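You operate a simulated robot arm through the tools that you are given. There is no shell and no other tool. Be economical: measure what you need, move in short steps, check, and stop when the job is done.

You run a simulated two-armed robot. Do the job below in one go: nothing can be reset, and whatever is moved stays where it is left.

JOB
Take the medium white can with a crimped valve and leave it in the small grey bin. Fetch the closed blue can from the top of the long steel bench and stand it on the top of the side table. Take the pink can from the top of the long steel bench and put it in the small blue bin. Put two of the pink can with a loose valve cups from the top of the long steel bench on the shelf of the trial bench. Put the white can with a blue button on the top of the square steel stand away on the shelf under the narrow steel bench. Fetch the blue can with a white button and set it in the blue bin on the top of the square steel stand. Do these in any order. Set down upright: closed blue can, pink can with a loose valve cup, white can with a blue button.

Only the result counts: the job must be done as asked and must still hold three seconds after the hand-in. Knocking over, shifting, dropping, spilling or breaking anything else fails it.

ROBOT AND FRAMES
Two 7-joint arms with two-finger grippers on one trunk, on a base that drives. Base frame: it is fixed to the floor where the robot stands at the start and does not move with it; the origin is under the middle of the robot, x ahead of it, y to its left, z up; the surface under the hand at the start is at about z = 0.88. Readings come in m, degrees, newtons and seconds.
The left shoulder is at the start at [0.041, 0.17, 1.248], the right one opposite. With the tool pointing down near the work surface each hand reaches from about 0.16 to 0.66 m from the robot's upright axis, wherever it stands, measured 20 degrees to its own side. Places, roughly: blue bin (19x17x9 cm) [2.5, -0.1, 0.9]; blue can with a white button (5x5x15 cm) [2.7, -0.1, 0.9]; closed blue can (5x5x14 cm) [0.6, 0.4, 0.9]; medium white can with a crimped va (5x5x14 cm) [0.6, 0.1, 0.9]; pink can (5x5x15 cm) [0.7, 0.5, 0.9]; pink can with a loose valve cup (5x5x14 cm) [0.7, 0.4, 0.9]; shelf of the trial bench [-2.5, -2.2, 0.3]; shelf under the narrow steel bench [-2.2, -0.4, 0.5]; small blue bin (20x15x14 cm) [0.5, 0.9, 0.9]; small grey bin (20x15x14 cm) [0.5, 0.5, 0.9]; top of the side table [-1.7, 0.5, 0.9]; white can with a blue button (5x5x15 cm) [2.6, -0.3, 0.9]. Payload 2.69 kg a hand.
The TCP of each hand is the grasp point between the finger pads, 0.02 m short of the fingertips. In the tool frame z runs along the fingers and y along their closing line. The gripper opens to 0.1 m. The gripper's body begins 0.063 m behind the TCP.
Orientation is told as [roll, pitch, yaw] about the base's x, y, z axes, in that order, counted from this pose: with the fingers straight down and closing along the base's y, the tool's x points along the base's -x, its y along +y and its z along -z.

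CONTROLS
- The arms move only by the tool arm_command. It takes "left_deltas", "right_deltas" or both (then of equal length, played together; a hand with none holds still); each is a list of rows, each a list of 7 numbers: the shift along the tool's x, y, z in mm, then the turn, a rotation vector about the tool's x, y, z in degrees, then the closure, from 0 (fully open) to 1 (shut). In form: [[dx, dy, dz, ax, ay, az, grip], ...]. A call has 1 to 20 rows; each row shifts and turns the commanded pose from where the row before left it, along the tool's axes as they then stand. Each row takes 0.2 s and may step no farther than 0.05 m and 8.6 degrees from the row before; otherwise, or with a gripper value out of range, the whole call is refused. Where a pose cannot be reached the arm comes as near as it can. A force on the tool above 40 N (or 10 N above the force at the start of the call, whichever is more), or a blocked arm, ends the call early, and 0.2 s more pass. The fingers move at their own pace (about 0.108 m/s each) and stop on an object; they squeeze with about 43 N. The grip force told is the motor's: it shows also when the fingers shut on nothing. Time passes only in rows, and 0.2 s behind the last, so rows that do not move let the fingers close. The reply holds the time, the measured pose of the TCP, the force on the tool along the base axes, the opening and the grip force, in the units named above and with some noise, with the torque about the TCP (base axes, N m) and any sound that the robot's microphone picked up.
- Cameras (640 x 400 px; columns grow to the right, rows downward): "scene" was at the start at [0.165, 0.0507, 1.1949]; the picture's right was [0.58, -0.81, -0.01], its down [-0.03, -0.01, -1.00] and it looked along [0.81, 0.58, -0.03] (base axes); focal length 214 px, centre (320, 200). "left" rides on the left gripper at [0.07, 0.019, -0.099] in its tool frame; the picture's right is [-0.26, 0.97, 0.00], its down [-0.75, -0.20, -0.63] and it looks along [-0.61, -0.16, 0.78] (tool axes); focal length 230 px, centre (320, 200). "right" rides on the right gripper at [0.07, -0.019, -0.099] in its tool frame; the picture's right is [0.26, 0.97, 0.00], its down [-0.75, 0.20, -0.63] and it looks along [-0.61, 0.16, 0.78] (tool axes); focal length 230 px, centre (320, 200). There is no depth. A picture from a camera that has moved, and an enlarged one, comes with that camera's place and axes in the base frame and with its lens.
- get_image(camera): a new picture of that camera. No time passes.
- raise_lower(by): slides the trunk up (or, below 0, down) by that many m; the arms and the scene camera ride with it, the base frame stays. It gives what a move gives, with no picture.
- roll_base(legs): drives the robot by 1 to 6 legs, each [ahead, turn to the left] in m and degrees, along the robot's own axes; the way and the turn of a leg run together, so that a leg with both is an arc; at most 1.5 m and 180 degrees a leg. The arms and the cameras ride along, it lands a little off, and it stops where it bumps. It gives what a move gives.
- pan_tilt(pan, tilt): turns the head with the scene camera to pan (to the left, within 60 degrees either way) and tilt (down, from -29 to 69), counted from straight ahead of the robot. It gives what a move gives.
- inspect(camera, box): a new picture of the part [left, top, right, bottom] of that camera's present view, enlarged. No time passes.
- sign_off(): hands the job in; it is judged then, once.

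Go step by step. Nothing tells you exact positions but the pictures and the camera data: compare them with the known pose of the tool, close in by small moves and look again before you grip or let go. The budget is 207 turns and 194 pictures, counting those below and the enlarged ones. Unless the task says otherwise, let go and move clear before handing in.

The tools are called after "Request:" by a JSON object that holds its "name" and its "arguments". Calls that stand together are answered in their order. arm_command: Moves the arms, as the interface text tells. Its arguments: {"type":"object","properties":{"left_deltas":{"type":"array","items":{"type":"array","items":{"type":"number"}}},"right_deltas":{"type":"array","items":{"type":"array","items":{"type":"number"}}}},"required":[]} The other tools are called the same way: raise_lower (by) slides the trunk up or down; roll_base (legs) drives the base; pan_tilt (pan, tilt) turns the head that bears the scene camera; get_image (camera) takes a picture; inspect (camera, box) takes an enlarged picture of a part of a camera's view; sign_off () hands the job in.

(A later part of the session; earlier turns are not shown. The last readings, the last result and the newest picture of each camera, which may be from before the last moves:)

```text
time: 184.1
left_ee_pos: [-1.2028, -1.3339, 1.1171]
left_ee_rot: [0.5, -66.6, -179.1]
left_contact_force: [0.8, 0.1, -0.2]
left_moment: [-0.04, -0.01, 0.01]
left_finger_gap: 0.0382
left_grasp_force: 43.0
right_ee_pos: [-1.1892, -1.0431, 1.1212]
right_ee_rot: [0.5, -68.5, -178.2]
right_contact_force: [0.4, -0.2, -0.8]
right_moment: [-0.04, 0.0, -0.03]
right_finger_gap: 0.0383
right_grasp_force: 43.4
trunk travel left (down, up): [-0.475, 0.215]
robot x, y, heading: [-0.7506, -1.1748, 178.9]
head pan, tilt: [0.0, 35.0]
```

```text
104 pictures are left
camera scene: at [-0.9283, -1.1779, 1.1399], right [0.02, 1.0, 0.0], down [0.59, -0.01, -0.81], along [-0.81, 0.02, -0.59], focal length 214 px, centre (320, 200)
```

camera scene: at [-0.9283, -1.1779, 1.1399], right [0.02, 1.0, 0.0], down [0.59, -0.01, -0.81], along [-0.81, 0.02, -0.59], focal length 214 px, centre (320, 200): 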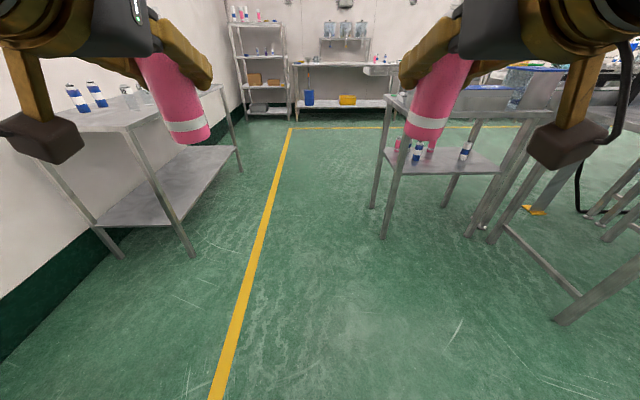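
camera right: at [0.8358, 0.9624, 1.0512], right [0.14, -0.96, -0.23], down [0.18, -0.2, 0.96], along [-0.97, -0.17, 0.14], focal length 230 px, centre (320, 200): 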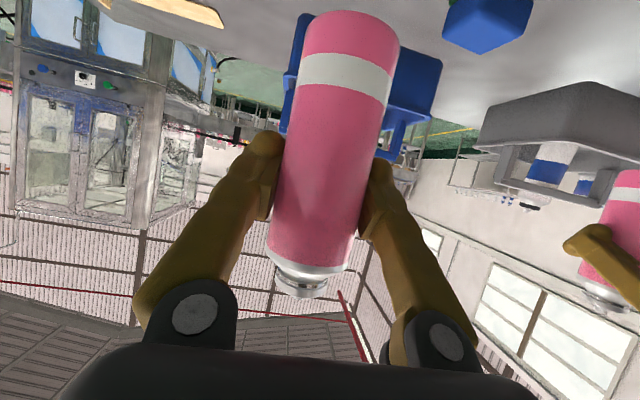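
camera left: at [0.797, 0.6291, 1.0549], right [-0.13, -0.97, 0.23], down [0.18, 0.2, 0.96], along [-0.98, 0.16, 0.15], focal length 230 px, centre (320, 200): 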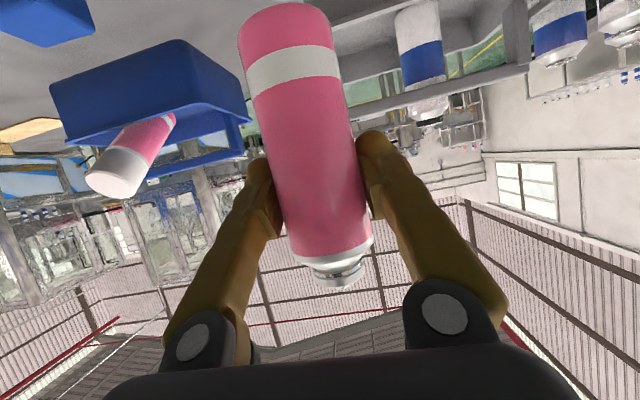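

Request:
{"name": "roll_base", "arguments": {"legs": [[1.0, 1]]}}

Request:
{"name": "roll_base", "arguments": {"legs": [[0.72, 0]]}}

Request:
{"name": "roll_base", "arguments": {"legs": [[0, 90]]}}

Request:
{"name": "get_image", "arguments": {"camera": "scene"}}

```text
time: 189.3
left_ee_pos: [-2.2179, -1.297, 1.1363]
left_ee_rot: [-3.3, -70.4, -176.2]
left_contact_force: [0.2, -0.8, -0.6]
left_moment: [-0.01, -0.02, 0.03]
left_finger_gap: 0.0381
left_grasp_force: 42.7
right_ee_pos: [-2.2031, -1.021, 1.1383]
right_ee_rot: [4.7, -72.7, 177.4]
right_contact_force: [0.0, 0.3, -0.1]
right_moment: [-0.03, 0.0, -0.03]
right_finger_gap: 0.0385
right_grasp_force: 42.8
trunk travel left (down, up): [-0.475, 0.215]
robot x, y, heading: [-1.7624, -1.1528, 178.4]
head pan, tilt: [0.0, 35.0]
```

```text
time: 193.3
left_ee_pos: [-2.9532, -1.274, 1.1568]
left_ee_rot: [-9.9, -74.2, -169.4]
left_contact_force: [-0.8, 0.7, 0.5]
left_moment: [0.01, -0.01, 0.0]
left_finger_gap: 0.038
left_grasp_force: 42.9
right_ee_pos: [-2.9412, -1.0182, 1.1588]
right_ee_rot: [11.6, -76.4, 171.5]
right_contact_force: [0.3, -0.4, -0.7]
right_moment: [0.02, 0.0, 0.01]
right_finger_gap: 0.0382
right_grasp_force: 43.1
trunk travel left (down, up): [-0.475, 0.215]
robot x, y, heading: [-2.4985, -1.1379, 178.9]
head pan, tilt: [0.0, 35.0]
```

```text
time: 197.7
left_ee_pos: [-2.3646, -1.5914, 1.1658]
left_ee_rot: [-12.1, -75.9, -76.0]
left_contact_force: [0.1, 0.2, -0.6]
left_moment: [-0.02, 0.0, 0.0]
left_finger_gap: 0.0381
left_grasp_force: 42.8
right_ee_pos: [-2.6058, -1.5721, 1.1677]
right_ee_rot: [13.7, -77.9, -100.4]
right_contact_force: [-0.3, 0.4, -1.5]
right_moment: [-0.03, 0.03, -0.01]
right_finger_gap: 0.0385
right_grasp_force: 43.0
trunk travel left (down, up): [-0.475, 0.215]
robot x, y, heading: [-2.507, -1.1381, -90.6]
head pan, tilt: [0.0, 35.0]
```

```text
103 pictures are left
camera scene: at [-2.5072, -1.3155, 1.14], right [-1.0, 0.01, 0.0], down [0.0, 0.59, -0.81], along [-0.01, -0.81, -0.59], focal length 214 px, centre (320, 200)
```

scene: 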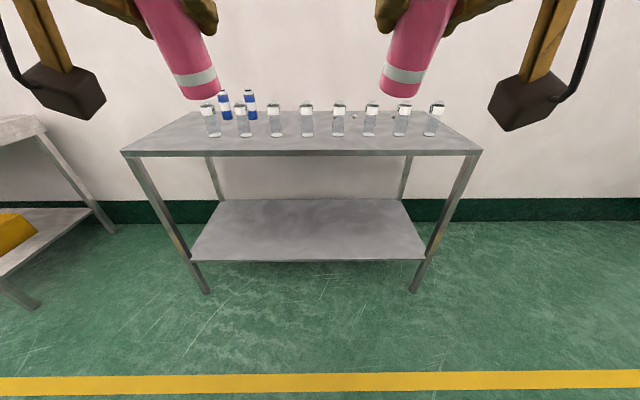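

The trial bench's shelf (front edge y≈-2.0, z≈0.28) is empty. I lower the trunk here, clear of the bench, then restore the hand pitch.

Request:
{"name": "raise_lower", "arguments": {"by": -0.45}}

```text
refused: -0.45 is not a number from -0.4 to 0.4
```

Request:
{"name": "raise_lower", "arguments": {"by": -0.4}}

Request:
{"name": "raise_lower", "arguments": {"by": -0.06}}

```text
time: 201.5
left_ee_pos: [-2.3698, -1.5831, 0.7811]
left_ee_rot: [-20.2, -78.3, -68.2]
left_contact_force: [0.0, 0.6, -0.3]
left_moment: [0.02, -0.01, -0.01]
left_finger_gap: 0.038
left_grasp_force: 43.0
right_ee_pos: [-2.5981, -1.562, 0.7821]
right_ee_rot: [22.6, -80.2, -109.1]
right_contact_force: [0.8, 1.2, -0.1]
right_moment: [0.01, 0.02, 0.02]
right_finger_gap: 0.0384
right_grasp_force: 42.6
trunk travel left (down, up): [-0.075, 0.615]
robot x, y, heading: [-2.5091, -1.1378, -90.2]
head pan, tilt: [0.0, 35.0]
```

```text
time: 202.5
left_ee_pos: [-2.3694, -1.5819, 0.7222]
left_ee_rot: [-19.5, -78.2, -68.9]
left_contact_force: [0.6, 0.5, -0.6]
left_moment: [0.02, -0.01, -0.02]
left_finger_gap: 0.0379
left_grasp_force: 43.3
right_ee_pos: [-2.5999, -1.5609, 0.7201]
right_ee_rot: [22.1, -80.1, -108.5]
right_contact_force: [-0.4, 0.5, 0.6]
right_moment: [0.03, 0.01, 0.0]
right_finger_gap: 0.0383
right_grasp_force: 42.9
trunk travel left (down, up): [-0.015, 0.675]
robot x, y, heading: [-2.5058, -1.1373, -90.6]
head pan, tilt: [0.0, 35.0]
```

Request:
{"name": "arm_command", "arguments": {"left_deltas": [[40, 0, 5, 0, 0, 0, 1], [40, 0, 10, 0.2, 6, 1.5, 1], [40, 0, 15, 0.2, 6, 1.5, 1], [40, 0, 20, 0.1, 6, 1.5, 1], [0, 0, 0, 0, 0, 0, 1]], "right_deltas": [[40, 0, 5, 0, 0, 0, 1], [40, 0, 10, 1.5, 6.8, -0.85, 1], [40, 0, 15, 1.5, 6.8, -0.85, 1], [40, 0, 20, 1.4, 6.8, -0.8, 1], [0, 0, 0, 0, 0, 0, 1]]}}

Request:
{"name": "get_image", "arguments": {"camera": "scene"}}

```text
time: 203.7
left_ee_pos: [-2.3739, -1.5765, 0.5419]
left_ee_rot: [2.4, -58.9, -92.1]
left_contact_force: [0.7, 0.1, -0.2]
left_moment: [0.02, -0.02, 0.01]
left_finger_gap: 0.0381
left_grasp_force: 42.7
left hand out of reach, approached as far as the arm can: row 1
right_ee_pos: [-2.6099, -1.5702, 0.551]
right_ee_rot: [4.1, -58.7, -97.8]
right_contact_force: [-0.1, -0.3, -0.4]
right_moment: [0.03, 0.0, 0.02]
right_finger_gap: 0.0384
right_grasp_force: 43.0
right hand out of reach, approached as far as the arm can: row 1
trunk travel left (down, up): [-0.015, 0.675]
robot x, y, heading: [-2.5067, -1.1386, -90.5]
head pan, tilt: [0.0, 35.0]
```

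```text
102 pictures are left
camera scene: at [-2.5072, -1.3079, 0.6801], right [-1.0, 0.01, 0.0], down [0.0, 0.59, -0.81], along [-0.01, -0.81, -0.59], focal length 214 px, centre (320, 200)
```

scene: 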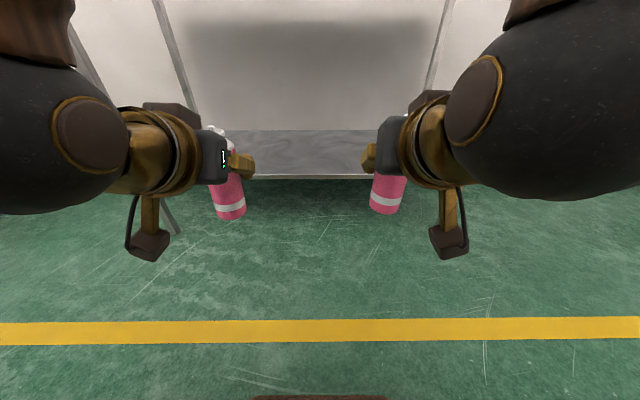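

Request:
{"name": "arm_command", "arguments": {"left_deltas": [[0, 0, 0, 0.6, -2, -1.1, 1], [18, 0, 34, 0, 0, 0, 1], [18, 0, 34, 0, 0, 0, 1], [19, 0, 34, 0, 0, 0, 1], [19, 0, 33, 0, 0, 0, 1], [0, 0, 0, 0, 0, 0, 1]], "right_deltas": [[0, 0, 0, -2.6, -1.6, -4.0, 1], [20, 0, 35, 0, 0, 0, 1], [20, 0, 35, 0, 0, 0, 1], [21, 0, 35, 0, 0, 0, 1], [21, 0, 35, 0, 0, 0, 1], [0, 0, 0, 0, 0, 0, 1]]}}

Request:
{"name": "get_image", "arguments": {"camera": "scene"}}

Request:
{"name": "get_image", "arguments": {"camera": "left"}}

```text
time: 205.1
left_ee_pos: [-2.3764, -1.6617, 0.4137]
left_ee_rot: [-0.4, -61.1, -89.6]
left_contact_force: [-0.2, 0.6, -0.7]
left_moment: [0.0, 0.01, -0.04]
left_finger_gap: 0.0384
left_grasp_force: 43.4
right_ee_pos: [-2.5995, -1.6409, 0.4009]
right_ee_rot: [-6.7, -60.1, -80.0]
right_contact_force: [-1.0, -0.2, -0.6]
right_moment: [-0.01, 0.02, -0.01]
right_finger_gap: 0.0386
right_grasp_force: 43.0
trunk travel left (down, up): [-0.015, 0.675]
robot x, y, heading: [-2.506, -1.1346, -90.8]
head pan, tilt: [0.0, 35.0]
```

```text
101 pictures are left
camera scene: at [-2.5072, -1.3079, 0.6801], right [-1.0, 0.01, 0.0], down [0.01, 0.59, -0.81], along [-0.01, -0.81, -0.59], focal length 214 px, centre (320, 200)
```

scene: 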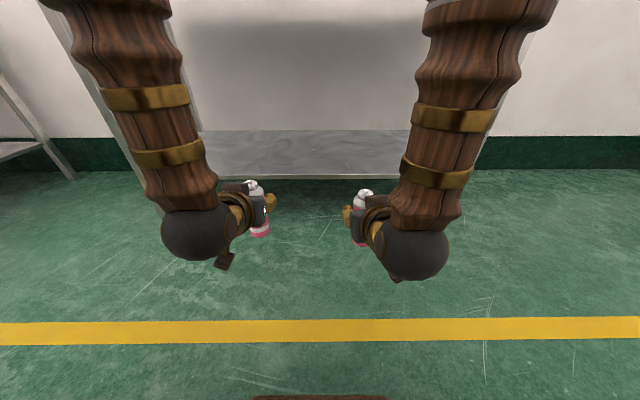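

```text
100 pictures are left
camera left: at [-2.3578, -1.5423, 0.4002], right [0.97, -0.12, 0.22], down [-0.2, 0.19, 0.96], along [-0.16, -0.97, 0.16], focal length 230 px, centre (320, 200)
```

left: 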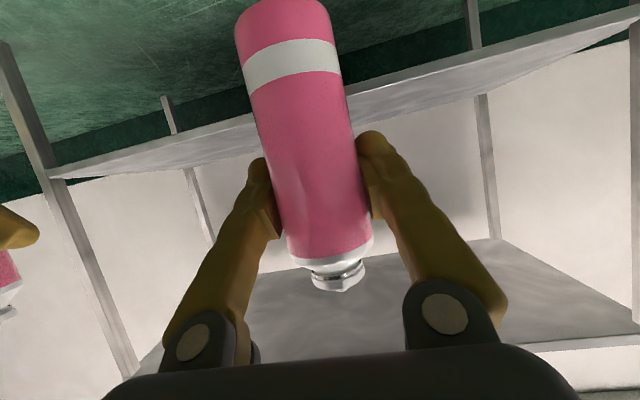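

Request:
{"name": "arm_command", "arguments": {"right_deltas": [[0, 0, -8, 2, -0.2, 5, 1], [0, 0, 0, 0, 0, 0, 1], [0, 0, 0, 0, 0, 0, 1]]}}

Request:
{"name": "get_image", "arguments": {"camera": "right"}}

```text
time: 205.9
left_ee_pos: [-2.3763, -1.6614, 0.4152]
left_ee_rot: [-0.4, -61.2, -89.6]
left_contact_force: [0.7, 0.4, -0.9]
left_moment: [0.0, -0.03, 0.02]
left_finger_gap: 0.0381
left_grasp_force: 43.1
right_ee_pos: [-2.6007, -1.6333, 0.4052]
right_ee_rot: [0.3, -60.4, -90.3]
right_contact_force: [0.4, 0.2, -0.7]
right_moment: [-0.01, 0.0, 0.02]
right_finger_gap: 0.0384
right_grasp_force: 42.9
trunk travel left (down, up): [-0.015, 0.675]
robot x, y, heading: [-2.5057, -1.1361, -90.4]
head pan, tilt: [0.0, 35.0]
```

```text
99 pictures are left
camera right: at [-2.6171, -1.5139, 0.3925], right [0.97, 0.13, -0.22], down [0.2, 0.18, 0.96], along [0.16, -0.98, 0.15], focal length 230 px, centre (320, 200)
```

right: 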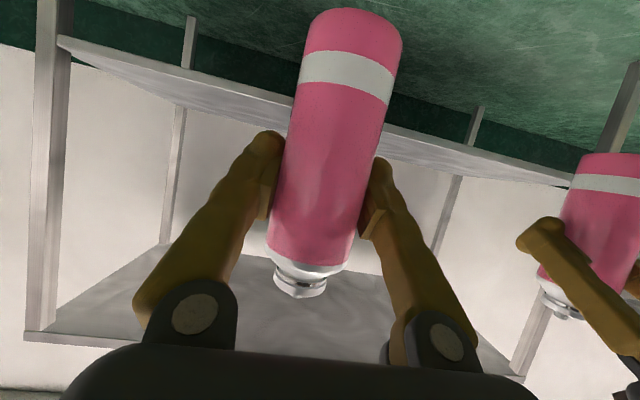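

Request:
{"name": "roll_base", "arguments": {"legs": [[0.3, 0]]}}

Request:
{"name": "get_image", "arguments": {"camera": "scene"}}

```text
time: 207.9
left_ee_pos: [-2.3753, -1.9631, 0.4157]
left_ee_rot: [-0.4, -61.1, -89.1]
left_contact_force: [0.5, 0.3, 0.1]
left_moment: [0.0, 0.05, 0.0]
left_finger_gap: 0.0379
left_grasp_force: 42.7
right_ee_pos: [-2.5993, -1.9378, 0.4066]
right_ee_rot: [0.3, -60.6, -89.9]
right_contact_force: [-0.5, -0.5, -1.1]
right_moment: [0.01, -0.02, -0.01]
right_finger_gap: 0.0383
right_grasp_force: 43.2
trunk travel left (down, up): [-0.015, 0.675]
robot x, y, heading: [-2.5076, -1.4386, -90.2]
head pan, tilt: [0.0, 35.0]
```

```text
98 pictures are left
camera scene: at [-2.5079, -1.6105, 0.6801], right [-1.0, 0.0, 0.0], down [0.0, 0.59, -0.81], along [0.0, -0.81, -0.59], focal length 214 px, centre (320, 200)
```

scene: 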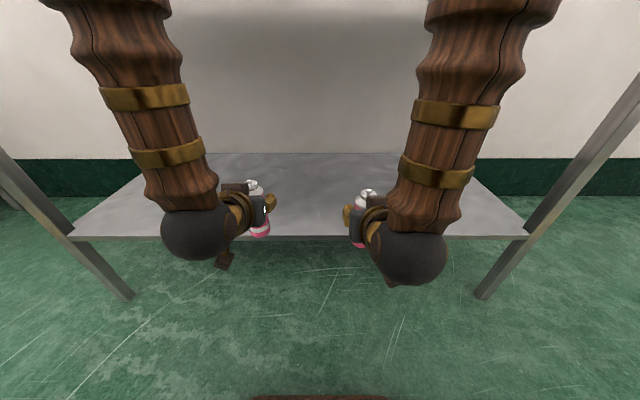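

Request:
{"name": "pan_tilt", "arguments": {"pan": 0, "tilt": 0}}

Request:
{"name": "get_image", "arguments": {"camera": "scene"}}

```text
time: 209.0
left_ee_pos: [-2.3748, -1.9562, 0.4239]
left_ee_rot: [-0.6, -62.2, -89.2]
left_contact_force: [-0.6, 0.0, -0.4]
left_moment: [0.02, -0.02, 0.02]
left_finger_gap: 0.038
left_grasp_force: 43.3
right_ee_pos: [-2.5982, -1.9321, 0.4123]
right_ee_rot: [0.3, -61.4, -89.8]
right_contact_force: [0.1, 0.3, -0.2]
right_moment: [-0.02, 0.01, 0.02]
right_finger_gap: 0.0379
right_grasp_force: 43.0
trunk travel left (down, up): [-0.015, 0.675]
robot x, y, heading: [-2.5096, -1.4378, -90.1]
head pan, tilt: [0.0, 0.0]
```

```text
97 pictures are left
camera scene: at [-2.5079, -1.6135, 0.7361], right [-1.0, 0.0, 0.0], down [0.0, 0.02, -1.0], along [0.0, -1.0, -0.02], focal length 214 px, centre (320, 200)
```

scene: 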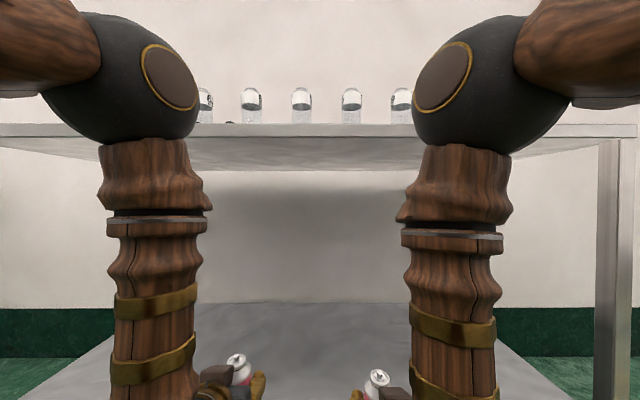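

Request:
{"name": "arm_command", "arguments": {"left_deltas": [[-12, 0, 22, 0, 1.2, 0, 1], [-12, 0, 22, 0, 0, 0, 1], [0, 0, 0, 0, 0, 0, 1]], "right_deltas": [[-16, 0, 28, 0, 1, 0, 1], [-16, 0, 28, 0, 0, 0, 1], [0, 0, 0, 0, 0, 0, 1]]}}

Request:
{"name": "get_image", "arguments": {"camera": "scene"}}

```text
time: 209.8
left_ee_pos: [-2.374, -2.0087, 0.422]
left_ee_rot: [-0.4, -60.9, -89.3]
left_contact_force: [0.0, -0.4, -0.1]
left_moment: [0.0, 0.02, 0.01]
left_finger_gap: 0.038
left_grasp_force: 43.4
right_ee_pos: [-2.5957, -1.9968, 0.4136]
right_ee_rot: [0.2, -60.4, -89.8]
right_contact_force: [0.4, 0.1, -0.5]
right_moment: [0.04, -0.04, -0.04]
right_finger_gap: 0.0383
right_grasp_force: 42.8
trunk travel left (down, up): [-0.015, 0.675]
robot x, y, heading: [-2.5086, -1.4369, -90.1]
head pan, tilt: [0.0, 0.0]
```

```text
96 pictures are left
camera scene: at [-2.5079, -1.6135, 0.7362], right [-1.0, 0.0, 0.0], down [0.0, 0.02, -1.0], along [0.0, -1.0, -0.02], focal length 214 px, centre (320, 200)
```

scene: 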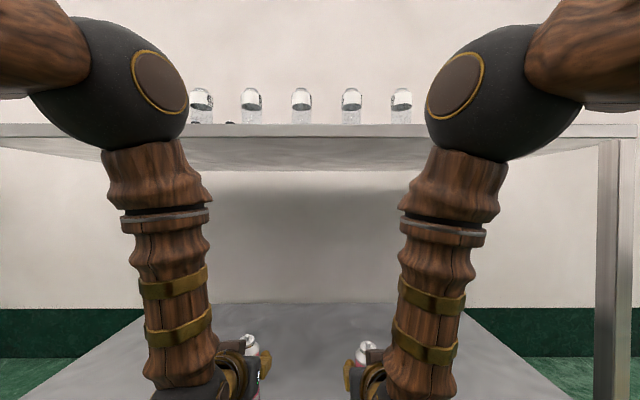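

Request:
{"name": "arm_command", "arguments": {"left_deltas": [[-13, 0, 22, 0, 0, 0, 1], [-13, 0, 22, 0, 0, 0, 1], [0, 0, 0, 0, 0, 0, 1]], "right_deltas": [[-16, 0, 28, 0, 0, 0, 1], [-16, 0, 28, 0, 0, 0, 1], [0, 0, 0, 0, 0, 0, 1]]}}

Request:
{"name": "get_image", "arguments": {"camera": "scene"}}

Request:
{"name": "get_image", "arguments": {"camera": "left"}}

```text
time: 210.6
left_ee_pos: [-2.3762, -2.0609, 0.4239]
left_ee_rot: [-0.4, -60.9, -89.1]
left_contact_force: [-0.4, -0.1, -0.3]
left_moment: [0.04, 0.02, 0.01]
left_finger_gap: 0.0379
left_grasp_force: 43.3
right_ee_pos: [-2.5937, -2.0615, 0.4125]
right_ee_rot: [0.3, -60.3, -89.8]
right_contact_force: [0.1, -1.1, -0.2]
right_moment: [0.01, 0.01, 0.0]
right_finger_gap: 0.0382
right_grasp_force: 43.3
trunk travel left (down, up): [-0.015, 0.675]
robot x, y, heading: [-2.5103, -1.4416, -90.0]
head pan, tilt: [0.0, 0.0]
```

```text
95 pictures are left
camera scene: at [-2.5079, -1.6136, 0.7362], right [-1.0, 0.0, 0.0], down [0.0, 0.02, -1.0], along [0.0, -1.0, -0.02], focal length 214 px, centre (320, 200)
```

scene: 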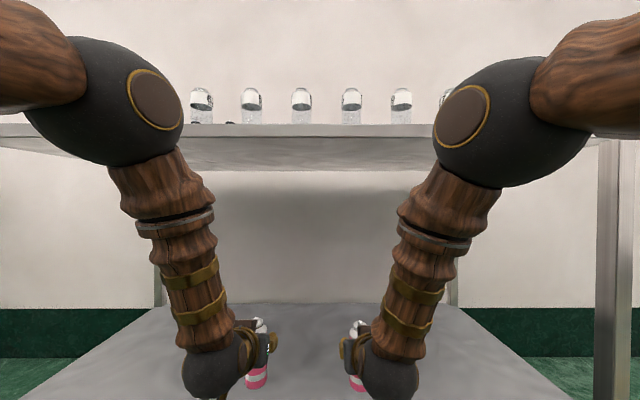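

```text
94 pictures are left
camera left: at [-2.3575, -1.9411, 0.4111], right [0.97, -0.12, 0.22], down [-0.2, 0.18, 0.96], along [-0.15, -0.98, 0.15], focal length 230 px, centre (320, 200)
```

left: 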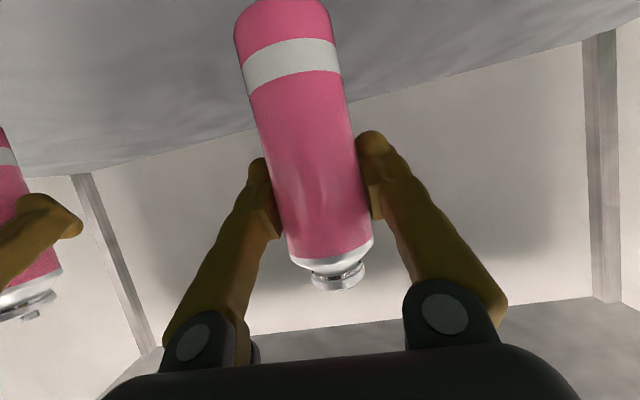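

Request:
{"name": "arm_command", "arguments": {"left_deltas": [[22, 0, 12.5, 0, 0, 0, 1], [20, 0, 11.5, 0, 0, 0, 1], [0, 0, 0, 0, 0, 0, 1]], "right_deltas": [[18, 0, 10.5, 0, 0, 0, 1], [16, 0, 9.5, 0, 0, 0, 1], [0, 0, 0, 0, 0, 0, 1]]}}

Request:
{"name": "get_image", "arguments": {"camera": "left"}}

Request:
{"name": "get_image", "arguments": {"camera": "right"}}

```text
time: 211.4
left_ee_pos: [-2.3755, -2.0617, 0.3765]
left_ee_rot: [-0.5, -61.1, -89.0]
left_contact_force: [-1.7, -1.1, 7.9]
left_moment: [-0.01, 0.07, -0.01]
left_finger_gap: 0.0381
left_grasp_force: 42.8
right_ee_pos: [-2.5949, -2.0628, 0.3738]
right_ee_rot: [0.2, -60.5, -89.7]
right_contact_force: [0.4, 0.5, 0.0]
right_moment: [0.0, 0.01, 0.02]
right_finger_gap: 0.0384
right_grasp_force: 43.0
trunk travel left (down, up): [-0.015, 0.675]
robot x, y, heading: [-2.5064, -1.4378, -90.0]
head pan, tilt: [0.0, 0.0]
```

```text
93 pictures are left
camera left: at [-2.3584, -1.9425, 0.3619], right [0.97, -0.12, 0.22], down [-0.2, 0.19, 0.96], along [-0.15, -0.98, 0.16], focal length 230 px, centre (320, 200)
```

left: 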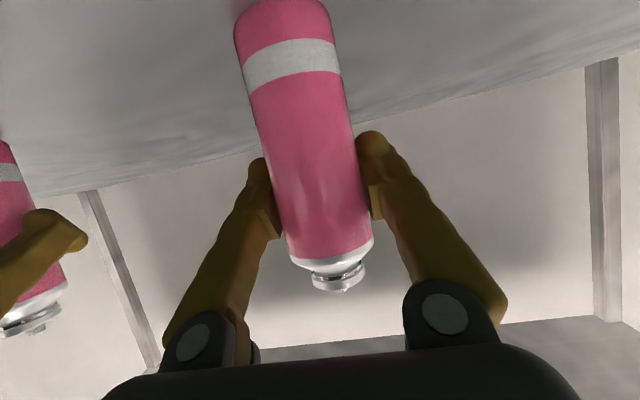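

```text
92 pictures are left
camera right: at [-2.6135, -1.9427, 0.3615], right [0.97, 0.13, -0.22], down [0.2, 0.18, 0.96], along [0.17, -0.97, 0.15], focal length 230 px, centre (320, 200)
```

right: 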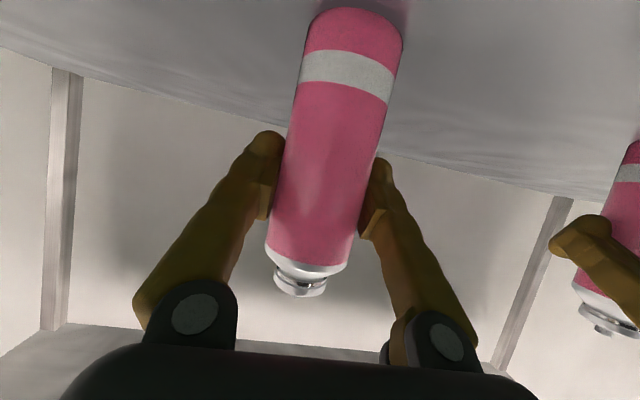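

Request:
{"name": "arm_command", "arguments": {"left_deltas": [[0.5, 0, 0, 0, 0, 0, 1], [0, 0, 0, 0, 0, 0, 1]], "right_deltas": [[2.2, 0, 1.2, 0, 0, 0, 1], [0, 0, 0, 0, 0, 0, 1]]}}

```text
time: 212.0
left_ee_pos: [-2.3761, -2.0599, 0.3757]
left_ee_rot: [-0.5, -61.1, -89.2]
left_contact_force: [-1.6, -5.3, 12.6]
left_moment: [-0.15, 0.13, 0.01]
left_finger_gap: 0.0379
left_grasp_force: 42.9
right_ee_pos: [-2.5957, -2.063, 0.3721]
right_ee_rot: [0.2, -60.5, -89.8]
right_contact_force: [0.4, 0.2, 0.1]
right_moment: [0.01, -0.02, -0.05]
right_finger_gap: 0.0383
right_grasp_force: 43.0
trunk travel left (down, up): [-0.015, 0.675]
robot x, y, heading: [-2.51, -1.4398, -90.3]
head pan, tilt: [0.0, 0.0]
```

Request:
{"name": "arm_command", "arguments": {"right_deltas": [[1.7, 0, 1, 0, 0, 0, 1], [0, 0, 0, 0, 0, 0, 1]]}}

```text
time: 212.6
left_ee_pos: [-2.3747, -2.0598, 0.3759]
left_ee_rot: [-0.3, -61.1, -89.1]
left_contact_force: [-0.1, -3.0, 15.7]
left_moment: [-0.13, 0.02, 0.0]
left_finger_gap: 0.0377
left_grasp_force: 43.1
right_ee_pos: [-2.5948, -2.0626, 0.3728]
right_ee_rot: [0.4, -60.8, -89.8]
right_contact_force: [2.0, 0.3, 11.3]
right_moment: [0.24, -0.07, 0.02]
right_finger_gap: 0.0385
right_grasp_force: 43.5
trunk travel left (down, up): [-0.015, 0.675]
robot x, y, heading: [-2.5038, -1.4379, -90.2]
head pan, tilt: [0.0, 0.0]
```

Request:
{"name": "arm_command", "arguments": {"left_deltas": [[0, 0, 0, 0, 0, 0, 0.6], [0, 0, 0, 0, 0, 0, 0.3], [0, 0, 0, 0, 0, 0, 0], [0, 0, 0, 0, 0, 0, 0], [12, 0, -22, 0, 0, 0, 0], [22, 0, -40, 0, 0, 0, 0], [22, 0, -40, 0, 0, 0, 0]], "right_deltas": [[0, 0, 0, 0, 0, 0, 0.6], [0, 0, 0, 0, 0, 0, 0.3], [0, 0, 0, 0, 0, 0, 0], [0, 0, 0, 0, 0, 0, 0], [12, 0, -22, 0, 0, 0, 0], [22, 0, -40, 0, 0, 0, 0], [22, 0, -40, 0, 0, 0, 0]]}}

Request:
{"name": "get_image", "arguments": {"camera": "left"}}

Request:
{"name": "get_image", "arguments": {"camera": "right"}}

```text
time: 214.2
left_ee_pos: [-2.3761, -1.9381, 0.3798]
left_ee_rot: [-0.6, -60.8, -88.9]
left_contact_force: [-0.5, -0.1, -0.7]
left_moment: [-0.01, -0.01, 0.0]
left_finger_gap: 0.0999
left_grasp_force: 0.0
right_ee_pos: [-2.5971, -1.9444, 0.3715]
right_ee_rot: [0.2, -60.4, -89.7]
right_contact_force: [0.6, 0.4, -0.9]
right_moment: [0.0, 0.01, 0.0]
right_finger_gap: 0.0999
right_grasp_force: 0.0
trunk travel left (down, up): [-0.015, 0.675]
robot x, y, heading: [-2.509, -1.438, -90.1]
head pan, tilt: [0.0, 0.0]
```

```text
91 pictures are left
camera left: at [-2.3579, -1.8185, 0.3659], right [0.97, -0.12, 0.22], down [-0.2, 0.18, 0.96], along [-0.15, -0.98, 0.15], focal length 230 px, centre (320, 200)
```

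left: 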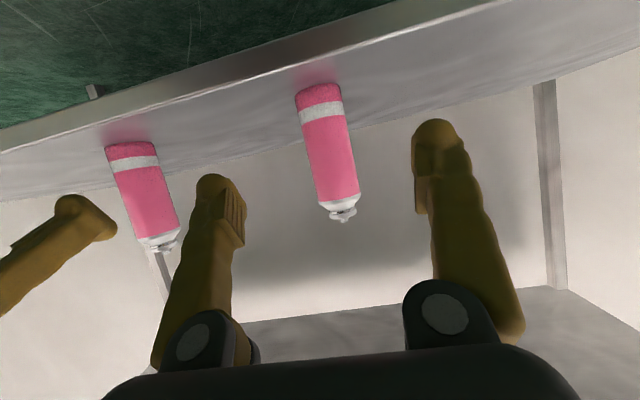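

```text
90 pictures are left
camera right: at [-2.6153, -1.8238, 0.3589], right [0.97, 0.13, -0.22], down [0.2, 0.18, 0.96], along [0.17, -0.97, 0.15], focal length 230 px, centre (320, 200)
```

right: 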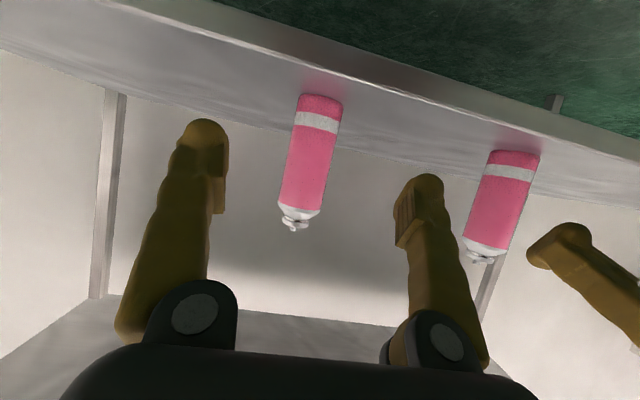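

Both pink cans stand on the shelf with their cups on. I back away and raise the trunk.

Request:
{"name": "roll_base", "arguments": {"legs": [[-0.35, 0]]}}

Request:
{"name": "get_image", "arguments": {"camera": "scene"}}

Request:
{"name": "raise_lower", "arguments": {"by": 0.4}}

Request:
{"name": "raise_lower", "arguments": {"by": 0.06}}

```text
time: 216.4
left_ee_pos: [-2.3769, -1.5875, 0.3788]
left_ee_rot: [-0.5, -61.0, -89.2]
left_contact_force: [-0.5, 0.2, 0.1]
left_moment: [-0.02, -0.01, -0.01]
left_finger_gap: 0.0997
left_grasp_force: 0.0
right_ee_pos: [-2.5975, -1.5927, 0.3727]
right_ee_rot: [0.2, -60.4, -90.1]
right_contact_force: [-0.1, 0.2, -0.1]
right_moment: [-0.01, 0.01, 0.0]
right_finger_gap: 0.0999
right_grasp_force: 0.1
trunk travel left (down, up): [-0.015, 0.675]
robot x, y, heading: [-2.5055, -1.0847, -90.2]
head pan, tilt: [0.0, 0.0]
```

```text
89 pictures are left
camera scene: at [-2.5073, -1.2619, 0.7362], right [-1.0, 0.01, 0.0], down [0.0, 0.02, -1.0], along [-0.01, -1.0, -0.02], focal length 214 px, centre (320, 200)
```

scene: 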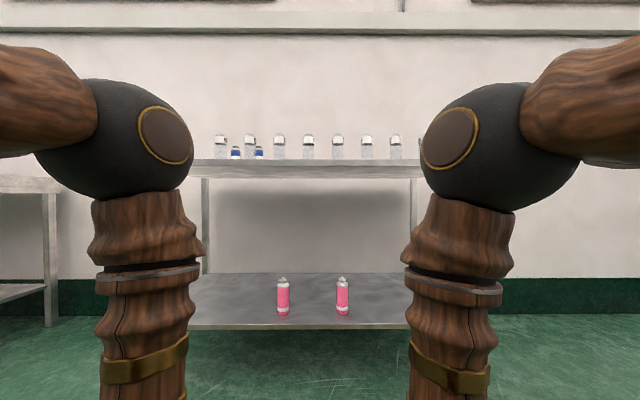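

```text
time: 220.3
left_ee_pos: [-2.3763, -1.5825, 0.7872]
left_ee_rot: [-0.5, -61.9, -89.3]
left_contact_force: [-0.1, 0.1, 0.6]
left_moment: [0.02, 0.06, 0.0]
left_finger_gap: 0.0999
left_grasp_force: 0.1
right_ee_pos: [-2.5977, -1.5873, 0.7798]
right_ee_rot: [0.2, -61.4, -90.0]
right_contact_force: [-0.2, -0.2, -0.2]
right_moment: [0.01, -0.01, -0.02]
right_finger_gap: 0.0999
right_grasp_force: 0.1
trunk travel left (down, up): [-0.415, 0.275]
robot x, y, heading: [-2.5065, -1.085, -90.4]
head pan, tilt: [0.0, 0.0]
```

```text
time: 221.3
left_ee_pos: [-2.3765, -1.5823, 0.8465]
left_ee_rot: [-0.5, -61.8, -89.3]
left_contact_force: [0.5, -0.8, 0.0]
left_moment: [0.0, 0.0, -0.02]
left_finger_gap: 0.0999
left_grasp_force: 0.1
right_ee_pos: [-2.5972, -1.5873, 0.8385]
right_ee_rot: [0.1, -61.3, -89.9]
right_contact_force: [0.3, -0.3, 0.4]
right_moment: [-0.02, 0.0, 0.01]
right_finger_gap: 0.1001
right_grasp_force: 0.0
trunk travel left (down, up): [-0.475, 0.215]
robot x, y, heading: [-2.5041, -1.0879, -90.4]
head pan, tilt: [0.0, 0.0]
```

Request:
{"name": "arm_command", "arguments": {"left_deltas": [[0, 0, 0, 0, 7.7, 0, 0], [0, 0, 0, 0, 7.7, 0, 0], [0, 0, 0, 0, 7.7, 0, 0], [0, 0, 0, 0, 7.7, 0, 0], [0, 0, 0, 0, 7.7, 0, 0], [0, 0, 0, 0, 7.7, 0, 0], [0, 0, 0, 0, 7.7, 0, 0], [0, 0, 0, 0, 7.7, 0, 0], [0, 10, -45, 0, 0, 0, 0], [0, 10, -45, 0, 0, 0, 0], [0, 10, -45, 0, 0, 0, 0], [0, 10, -45, 0, 0, 0, 0], [0, 10, -45, 0, 0, 0, 0], [0, 10, -45, 0, 0, 0, 0]], "right_deltas": [[0, 0, 0, 0, 7.7, 0, 0], [0, 0, 0, 0, 7.7, 0, 0], [0, 0, 0, 0, 7.7, 0, 0], [0, 0, 0, 0, 7.7, 0, 0], [0, 0, 0, 0, 7.7, 0, 0], [0, 0, 0, 0, 7.7, 0, 0], [0, 0, 0, 0, 7.7, 0, 0], [0, 0, 0, 0, 7.7, 0, 0], [0, -10, -45, 0, 0, 0, 0], [0, -10, -45, 0, 0, 0, 0], [0, -10, -45, 0, 0, 0, 0], [0, -10, -45, 0, 0, 0, 0], [0, -10, -45, 0, 0, 0, 0], [0, -10, -45, 0, 0, 0, 0]]}}

Request:
{"name": "roll_base", "arguments": {"legs": [[0, 90]]}}

Request:
{"name": "pan_tilt", "arguments": {"pan": 0, "tilt": 30}}

Request:
{"name": "get_image", "arguments": {"camera": "scene"}}

```text
time: 224.3
left_ee_pos: [-2.3144, -1.5826, 1.1166]
left_ee_rot: [-0.1, -0.3, -89.7]
left_contact_force: [-0.3, 0.6, 0.5]
left_moment: [-0.04, -0.03, -0.02]
left_finger_gap: 0.1
left_grasp_force: 0.0
right_ee_pos: [-2.6614, -1.5686, 1.1093]
right_ee_rot: [1.6, -5.0, -89.4]
right_contact_force: [0.2, 1.0, -0.2]
right_moment: [0.0, 0.0, 0.03]
right_finger_gap: 0.1001
right_grasp_force: 0.1
right hand out of reach, approached as far as the arm can: row 6
trunk travel left (down, up): [-0.475, 0.215]
robot x, y, heading: [-2.5058, -1.0829, -90.5]
head pan, tilt: [0.0, 0.0]
```

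```text
time: 228.7
left_ee_pos: [-2.0179, -0.8757, 1.1156]
left_ee_rot: [-0.2, -0.2, 2.5]
left_contact_force: [0.3, -0.2, 0.6]
left_moment: [0.0, -0.01, 0.06]
left_finger_gap: 0.1
left_grasp_force: 0.1
right_ee_pos: [-2.0188, -1.2216, 1.1077]
right_ee_rot: [1.6, -5.0, 2.8]
right_contact_force: [0.4, 0.1, 1.0]
right_moment: [0.02, -0.01, 0.02]
right_finger_gap: 0.1
right_grasp_force: 0.0
trunk travel left (down, up): [-0.475, 0.215]
robot x, y, heading: [-2.5045, -1.0991, 2.1]
head pan, tilt: [0.0, 0.0]
```

```text
time: 229.6
left_ee_pos: [-2.0339, -0.8758, 1.1228]
left_ee_rot: [-0.2, -1.1, 2.6]
left_contact_force: [-0.2, 0.6, 0.2]
left_moment: [0.02, 0.0, -0.01]
left_finger_gap: 0.1001
left_grasp_force: 0.2
right_ee_pos: [-2.0348, -1.2218, 1.1153]
right_ee_rot: [1.5, -5.7, 2.7]
right_contact_force: [0.1, 0.0, -0.3]
right_moment: [-0.03, -0.01, -0.02]
right_finger_gap: 0.1001
right_grasp_force: 0.0
trunk travel left (down, up): [-0.475, 0.215]
robot x, y, heading: [-2.5119, -1.0976, 1.9]
head pan, tilt: [0.0, 30.0]
```

```text
88 pictures are left
camera scene: at [-2.3249, -1.0945, 1.1476], right [0.03, -1.0, 0.0], down [-0.51, -0.02, -0.86], along [0.86, 0.03, -0.52], focal length 214 px, centre (320, 200)
```

scene: 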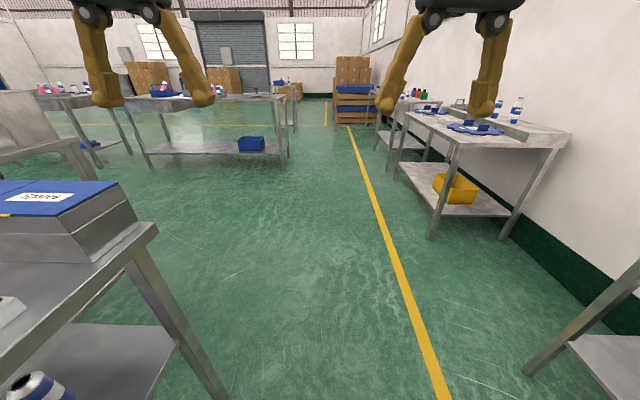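

Request:
{"name": "roll_base", "arguments": {"legs": [[1.5, -2.5]]}}

Request:
{"name": "roll_base", "arguments": {"legs": [[1.5, 0], [1.0, 0]]}}

```text
time: 236.8
left_ee_pos: [-0.5673, -0.9102, 1.1217]
left_ee_rot: [-0.1, -1.0, -1.4]
left_contact_force: [-0.2, -0.3, 0.2]
left_moment: [0.02, 0.03, 0.01]
left_finger_gap: 0.0999
left_grasp_force: 0.1
right_ee_pos: [-0.5907, -1.2556, 1.1156]
right_ee_rot: [1.5, -5.9, -1.1]
right_contact_force: [0.6, 0.4, 0.1]
right_moment: [-0.02, 0.0, 0.01]
right_finger_gap: 0.1002
right_grasp_force: 0.0
trunk travel left (down, up): [-0.475, 0.215]
robot x, y, heading: [-1.053, -1.0991, -1.8]
head pan, tilt: [0.0, 30.0]
```

```text
time: 248.9
left_ee_pos: [1.8686, -0.9968, 1.1306]
left_ee_rot: [-0.2, -2.0, -1.6]
left_contact_force: [0.6, -0.9, -0.2]
left_moment: [0.0, 0.03, 0.01]
left_finger_gap: 0.1
left_grasp_force: 0.0
right_ee_pos: [1.8435, -1.3427, 1.1231]
right_ee_rot: [1.4, -6.9, -1.4]
right_contact_force: [-0.4, 0.7, -0.2]
right_moment: [-0.01, 0.02, -0.04]
right_finger_gap: 0.0997
right_grasp_force: 0.3
trunk travel left (down, up): [-0.475, 0.215]
robot x, y, heading: [1.4, -1.1866, -2.0]
head pan, tilt: [0.0, 30.0]
```

Request:
{"name": "roll_base", "arguments": {"legs": [[0, 92]]}}

Request:
{"name": "roll_base", "arguments": {"legs": [[1.5, 0]]}}

Request:
{"name": "roll_base", "arguments": {"legs": [[0.2, 0]]}}

Request:
{"name": "roll_base", "arguments": {"legs": [[0, 90]]}}

Request:
{"name": "get_image", "arguments": {"camera": "scene"}}

```text
time: 253.3
left_ee_pos: [1.1866, -0.7461, 1.1371]
left_ee_rot: [-0.2, -2.9, 91.5]
left_contact_force: [0.7, -0.3, 0.5]
left_moment: [-0.01, 0.0, 0.03]
left_finger_gap: 0.1
left_grasp_force: 0.1
right_ee_pos: [1.5332, -0.7511, 1.1294]
right_ee_rot: [1.3, -7.6, 91.8]
right_contact_force: [0.7, 0.6, 0.1]
right_moment: [0.0, -0.01, 0.04]
right_finger_gap: 0.0999
right_grasp_force: 0.1
trunk travel left (down, up): [-0.475, 0.215]
robot x, y, heading: [1.4108, -1.1833, 90.9]
head pan, tilt: [0.0, 30.0]
```

```text
time: 260.6
left_ee_pos: [1.1677, 0.6997, 1.1452]
left_ee_rot: [-0.2, -3.9, 91.2]
left_contact_force: [-0.5, -0.5, -0.4]
left_moment: [-0.01, -0.02, 0.0]
left_finger_gap: 0.1001
left_grasp_force: 0.0
right_ee_pos: [1.5166, 0.6922, 1.1363]
right_ee_rot: [1.4, -8.6, 91.5]
right_contact_force: [-0.3, 0.6, -0.1]
right_moment: [-0.01, 0.0, -0.02]
right_finger_gap: 0.0998
right_grasp_force: 0.1
trunk travel left (down, up): [-0.475, 0.215]
robot x, y, heading: [1.3892, 0.2759, 90.5]
head pan, tilt: [0.0, 30.0]
```

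```text
time: 262.1
left_ee_pos: [1.165, 0.8775, 1.1515]
left_ee_rot: [-0.2, -4.7, 91.3]
left_contact_force: [-0.1, 0.1, 0.5]
left_moment: [0.03, -0.01, -0.01]
left_finger_gap: 0.1
left_grasp_force: 0.1
right_ee_pos: [1.5123, 0.8705, 1.1422]
right_ee_rot: [1.3, -9.5, 91.5]
right_contact_force: [-0.1, -0.7, 0.0]
right_moment: [0.02, 0.03, 0.03]
right_finger_gap: 0.1
right_grasp_force: 0.1
trunk travel left (down, up): [-0.475, 0.215]
robot x, y, heading: [1.3858, 0.4737, 90.7]
head pan, tilt: [0.0, 30.0]
```

```text
time: 266.5
left_ee_pos: [1.0029, 0.2438, 1.1564]
left_ee_rot: [-0.2, -5.6, -177.8]
left_contact_force: [0.5, 0.0, -0.3]
left_moment: [0.01, -0.02, 0.01]
left_finger_gap: 0.0999
left_grasp_force: 0.1
right_ee_pos: [1.0036, 0.5913, 1.1476]
right_ee_rot: [1.2, -10.5, -177.6]
right_contact_force: [0.9, -0.5, -0.6]
right_moment: [-0.03, 0.02, 0.01]
right_finger_gap: 0.0998
right_grasp_force: 0.0
trunk travel left (down, up): [-0.475, 0.215]
robot x, y, heading: [1.3874, 0.4804, -178.4]
head pan, tilt: [0.0, 30.0]
```

```text
87 pictures are left
camera scene: at [1.2078, 0.4724, 1.1478], right [-0.03, 1.0, 0.0], down [0.51, 0.01, -0.86], along [-0.86, -0.02, -0.51], focal length 214 px, centre (320, 200)
```

scene: 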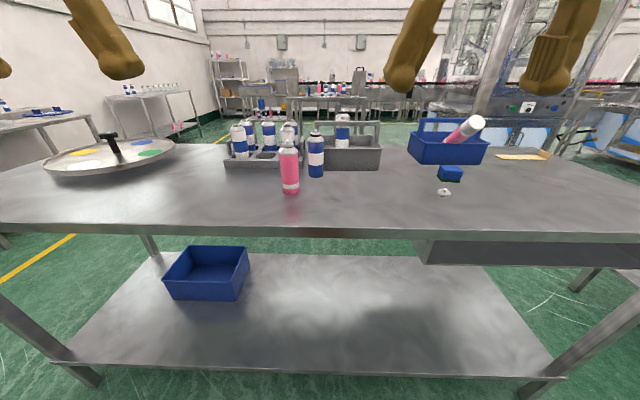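

Request:
{"name": "roll_base", "arguments": {"legs": [[0.23, -1.6]]}}

Request:
{"name": "arm_command", "arguments": {"left_deltas": [[-30, -30, 10, 0, 2.8, 2, 0], [-30, -40, 10, 0, 2.8, 0, 0], [-30, -40, 10, 0, 0, 0, 0], [-20, -40, 10, 0, 0, 0, 0], [-15, -40, 10, 0, 0, 0, 0]], "right_deltas": [[0, -25, 0, 1, 5, 0, 0], [0, -25, 0, 0, 5, 0, 0], [0, -30, 0, 0, 0, 0, 0], [0, -30, 0, 0, 0, 0, 0], [0, -30, 0, 0, 0, 0, 0]]}}

Request:
{"name": "get_image", "arguments": {"camera": "left"}}

```text
time: 267.2
left_ee_pos: [1.0658, 0.24, 1.1321]
left_ee_rot: [-0.1, -0.9, -177.7]
left_contact_force: [1.1, -1.0, 0.9]
left_moment: [0.08, 0.03, 0.01]
left_finger_gap: 0.1
left_grasp_force: 0.1
right_ee_pos: [1.071, 0.5912, 1.1189]
right_ee_rot: [0.8, -4.4, -177.3]
right_contact_force: [0.3, -0.3, 0.4]
right_moment: [0.05, 0.05, 0.0]
right_finger_gap: 0.0999
right_grasp_force: 0.1
trunk travel left (down, up): [-0.475, 0.215]
robot x, y, heading: [1.3813, 0.4808, -178.3]
head pan, tilt: [0.0, 30.0]
stopped in leg 1: the robot was blocked; the commanded pose is now the measured one
```

```text
refused: row 2 steps farther than a row can; nothing moved
```

```text
86 pictures are left
camera left: at [1.1386, 0.2229, 1.229], right [-0.22, -0.98, 0.0], down [-0.75, 0.17, 0.64], along [-0.62, 0.14, -0.77], focal length 230 px, centre (320, 200)
```

left: 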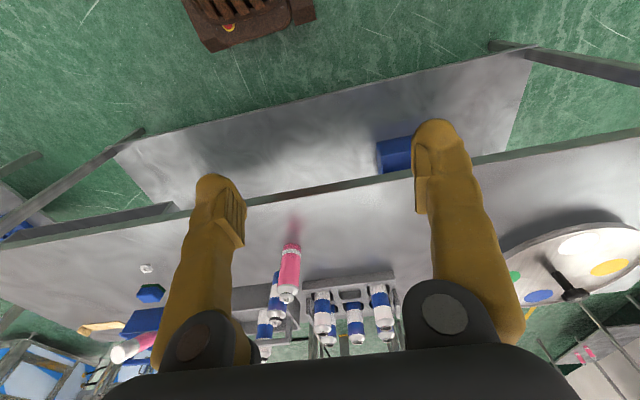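

Request:
{"name": "roll_base", "arguments": {"legs": [[0.23, -1.6]]}}

Request:
{"name": "arm_command", "arguments": {"left_deltas": [[-30, -30, 0, 0, 0.9, 2, 0], [-30, -35, 0, 0, 0, 0, 0], [-30, -35, 0, 0, 0, 0, 0], [-20, -40, 0, 0, 0, 0, 0], [-20, -40, 0, 0, 0, 0, 0]], "right_deltas": [[0, -25, -5, 0, 2, 0, 0], [0, -25, -5, 0, 2, 0, 0], [0, -30, -5, 0, 0, 0, 0], [0, -30, -5, 0, 0, 0, 0], [0, -30, 0, 0, 0, 0, 0]]}}

Request:
{"name": "get_image", "arguments": {"camera": "left"}}

```text
time: 268.9
left_ee_pos: [0.906, 0.2582, 1.1212]
left_ee_rot: [-4.7, 4.9, 179.9]
left_contact_force: [-1.4, 0.2, 0.7]
left_moment: [0.08, -0.06, 0.0]
left_finger_gap: 0.0999
left_grasp_force: 0.1
right_ee_pos: [0.9081, 0.5928, 1.1103]
right_ee_rot: [0.5, -2.1, -178.3]
right_contact_force: [-0.9, 0.0, -0.2]
right_moment: [0.08, -0.09, 0.03]
right_finger_gap: 0.1001
right_grasp_force: 0.1
trunk travel left (down, up): [-0.475, 0.215]
robot x, y, heading: [1.1797, 0.476, -179.5]
head pan, tilt: [0.0, 30.0]
stopped in leg 1: the robot was blocked; the commanded pose is now the measured one
```

```text
time: 270.1
left_ee_pos: [0.7793, 0.4528, 1.1489]
left_ee_rot: [-4.3, 1.8, 177.8]
left_contact_force: [-0.6, 0.8, 0.2]
left_moment: [-0.06, -0.01, -0.01]
left_finger_gap: 0.1
left_grasp_force: 0.0
right_ee_pos: [0.9057, 0.7387, 1.131]
right_ee_rot: [0.9, 0.3, -178.3]
right_contact_force: [0.6, 0.4, -0.6]
right_moment: [-0.05, 0.01, -0.04]
right_finger_gap: 0.1
right_grasp_force: 0.0
trunk travel left (down, up): [-0.475, 0.215]
robot x, y, heading: [1.1781, 0.4751, -179.7]
head pan, tilt: [0.0, 30.0]
```

```text
85 pictures are left
camera left: at [0.8445, 0.4226, 1.2485], right [-0.29, -0.95, -0.08], down [-0.76, 0.18, 0.62], along [-0.58, 0.24, -0.78], focal length 230 px, centre (320, 200)
```

left: 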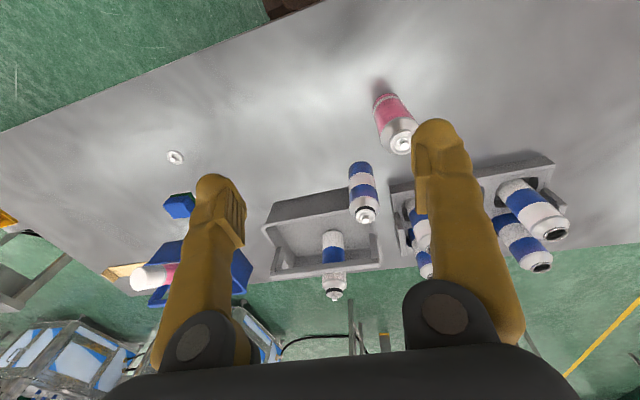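

Request:
{"name": "arm_command", "arguments": {"left_deltas": [[-30, 2, 0, -4.3, -1.8, -2.2, 0], [-40, 2, 10, 0, 0, 0, 0], [-40, 2, 20, 0, 0, 0, 0], [-39, 2, 19, 0, 0, 0, 0], [0, 0, 0, 0, 0, 0, 0.2]]}}

Request:
{"name": "get_image", "arguments": {"camera": "left"}}

```text
time: 271.2
left_ee_pos: [0.6268, 0.4395, 1.0982]
left_ee_rot: [0.0, 0.0, -179.8]
left_contact_force: [-0.2, -0.4, -0.3]
left_moment: [-0.02, 0.03, -0.02]
left_finger_gap: 0.0798
left_grasp_force: 0.0
right_ee_pos: [0.9055, 0.7348, 1.1315]
right_ee_rot: [0.9, 0.2, -178.3]
right_contact_force: [0.7, 0.3, 0.0]
right_moment: [-0.01, 0.03, 0.02]
right_finger_gap: 0.1001
right_grasp_force: 0.0
trunk travel left (down, up): [-0.475, 0.215]
robot x, y, heading: [1.1791, 0.478, -179.6]
head pan, tilt: [0.0, 30.0]
```

```text
84 pictures are left
camera left: at [0.6974, 0.4193, 1.1973], right [-0.26, -0.97, 0.0], down [-0.75, 0.2, 0.63], along [-0.61, 0.16, -0.78], focal length 230 px, centre (320, 200)
```

left: 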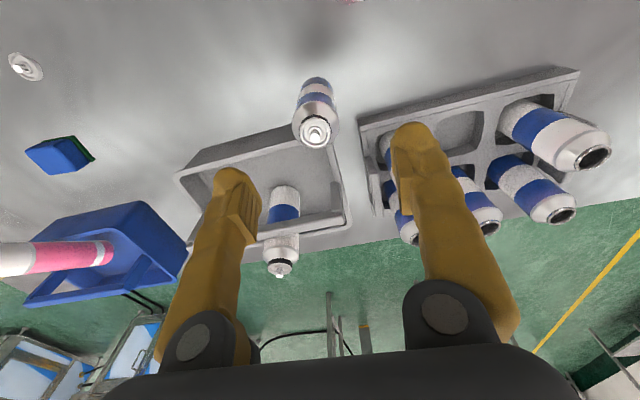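

Request:
{"name": "arm_command", "arguments": {"left_deltas": [[0, -2, 40, 0, 0, 0, 0.2], [0, 0, 40, 0, 0, 0, 0.2], [0, 0, 40, 0, 0, 0, 0.2], [0, 0, 10, 0, 0, 0, 0.2], [0, 0, 0, 0, 0, 0, 0.2]]}}

Request:
{"name": "get_image", "arguments": {"camera": "left"}}

```text
time: 272.4
left_ee_pos: [0.6272, 0.4398, 0.9687]
left_ee_rot: [-0.1, 0.1, -179.8]
left_contact_force: [0.8, 0.5, -0.7]
left_moment: [0.01, -0.02, 0.03]
left_finger_gap: 0.08
left_grasp_force: 0.1
right_ee_pos: [0.9041, 0.7353, 1.1302]
right_ee_rot: [1.0, 0.3, -178.4]
right_contact_force: [-0.2, -0.3, 0.5]
right_moment: [0.01, 0.01, 0.04]
right_finger_gap: 0.1
right_grasp_force: 0.1
trunk travel left (down, up): [-0.475, 0.215]
robot x, y, heading: [1.1833, 0.4793, -179.5]
head pan, tilt: [0.0, 30.0]
```

```text
83 pictures are left
camera left: at [0.6976, 0.4197, 1.0662], right [-0.25, -0.97, 0.0], down [-0.75, 0.2, 0.63], along [-0.61, 0.16, -0.78], focal length 230 px, centre (320, 200)
```

left: 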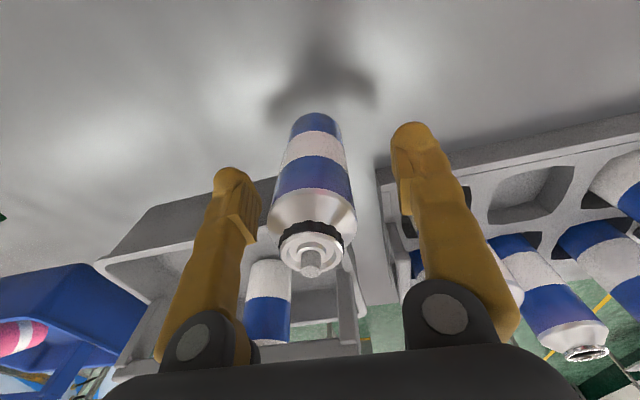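

Request:
{"name": "arm_command", "arguments": {"left_deltas": [[0, 0, 0, 0, 0, 0, 0.6], [0, 0, 0, 0, 0, 0, 1], [0, 0, 0, 0, 0, 0, 1], [0, 0, -20, 0, 0, 0, 1], [0, 0, -40, 0, 0, 0, 1], [0, 0, -45, 0, 0, 0, 1], [0, 0, -45, 0, 0, 0, 1], [40, 10, -20, 0, 0, 0, 1], [40, 15, 0, 0, 0, 0, 1], [40, 20, 0, 0, 0, 0, 1], [40, 25, 0, 0, 0, 0, 1]]}}

Request:
{"name": "get_image", "arguments": {"camera": "left"}}

Request:
{"name": "get_image", "arguments": {"camera": "scene"}}

```text
time: 274.9
left_ee_pos: [0.7894, 0.3709, 1.1351]
left_ee_rot: [-0.1, 0.1, -179.9]
left_contact_force: [0.4, -0.2, -0.6]
left_moment: [0.0, 0.05, -0.01]
left_finger_gap: 0.0426
left_grasp_force: 42.9
right_ee_pos: [0.9052, 0.7343, 1.1316]
right_ee_rot: [0.8, 0.3, -178.3]
right_contact_force: [-0.6, -0.1, 0.5]
right_moment: [0.03, 0.01, -0.01]
right_finger_gap: 0.1001
right_grasp_force: 0.0
trunk travel left (down, up): [-0.475, 0.215]
robot x, y, heading: [1.1804, 0.4747, -179.3]
head pan, tilt: [0.0, 30.0]
```

```text
82 pictures are left
camera left: at [0.8601, 0.3508, 1.2338], right [-0.26, -0.97, 0.0], down [-0.75, 0.2, 0.63], along [-0.61, 0.16, -0.78], focal length 230 px, centre (320, 200)
```

left: 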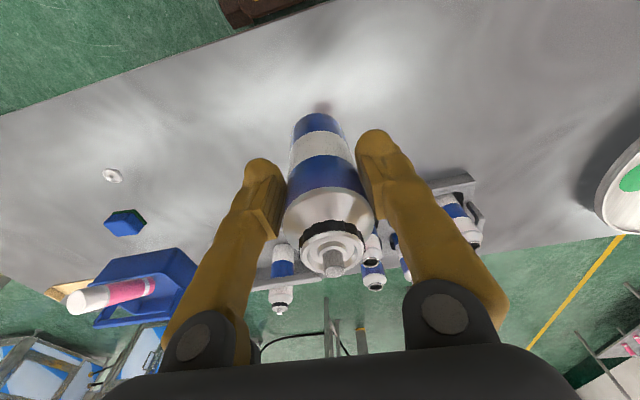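

```text
81 pictures are left
camera scene: at [1.0004, 0.4712, 1.1479], right [-0.01, 1.0, 0.0], down [0.51, 0.01, -0.86], along [-0.86, -0.01, -0.51], focal length 214 px, centre (320, 200)
```

scene: 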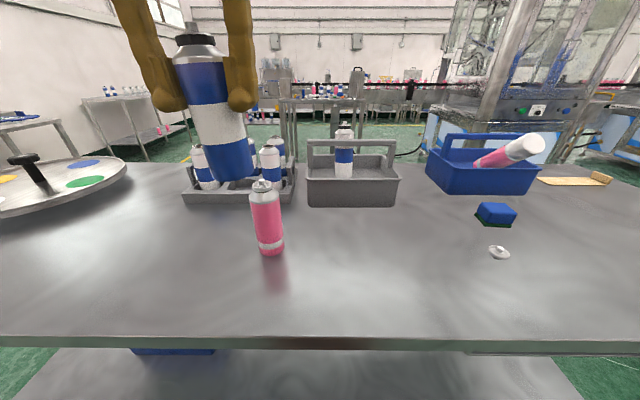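

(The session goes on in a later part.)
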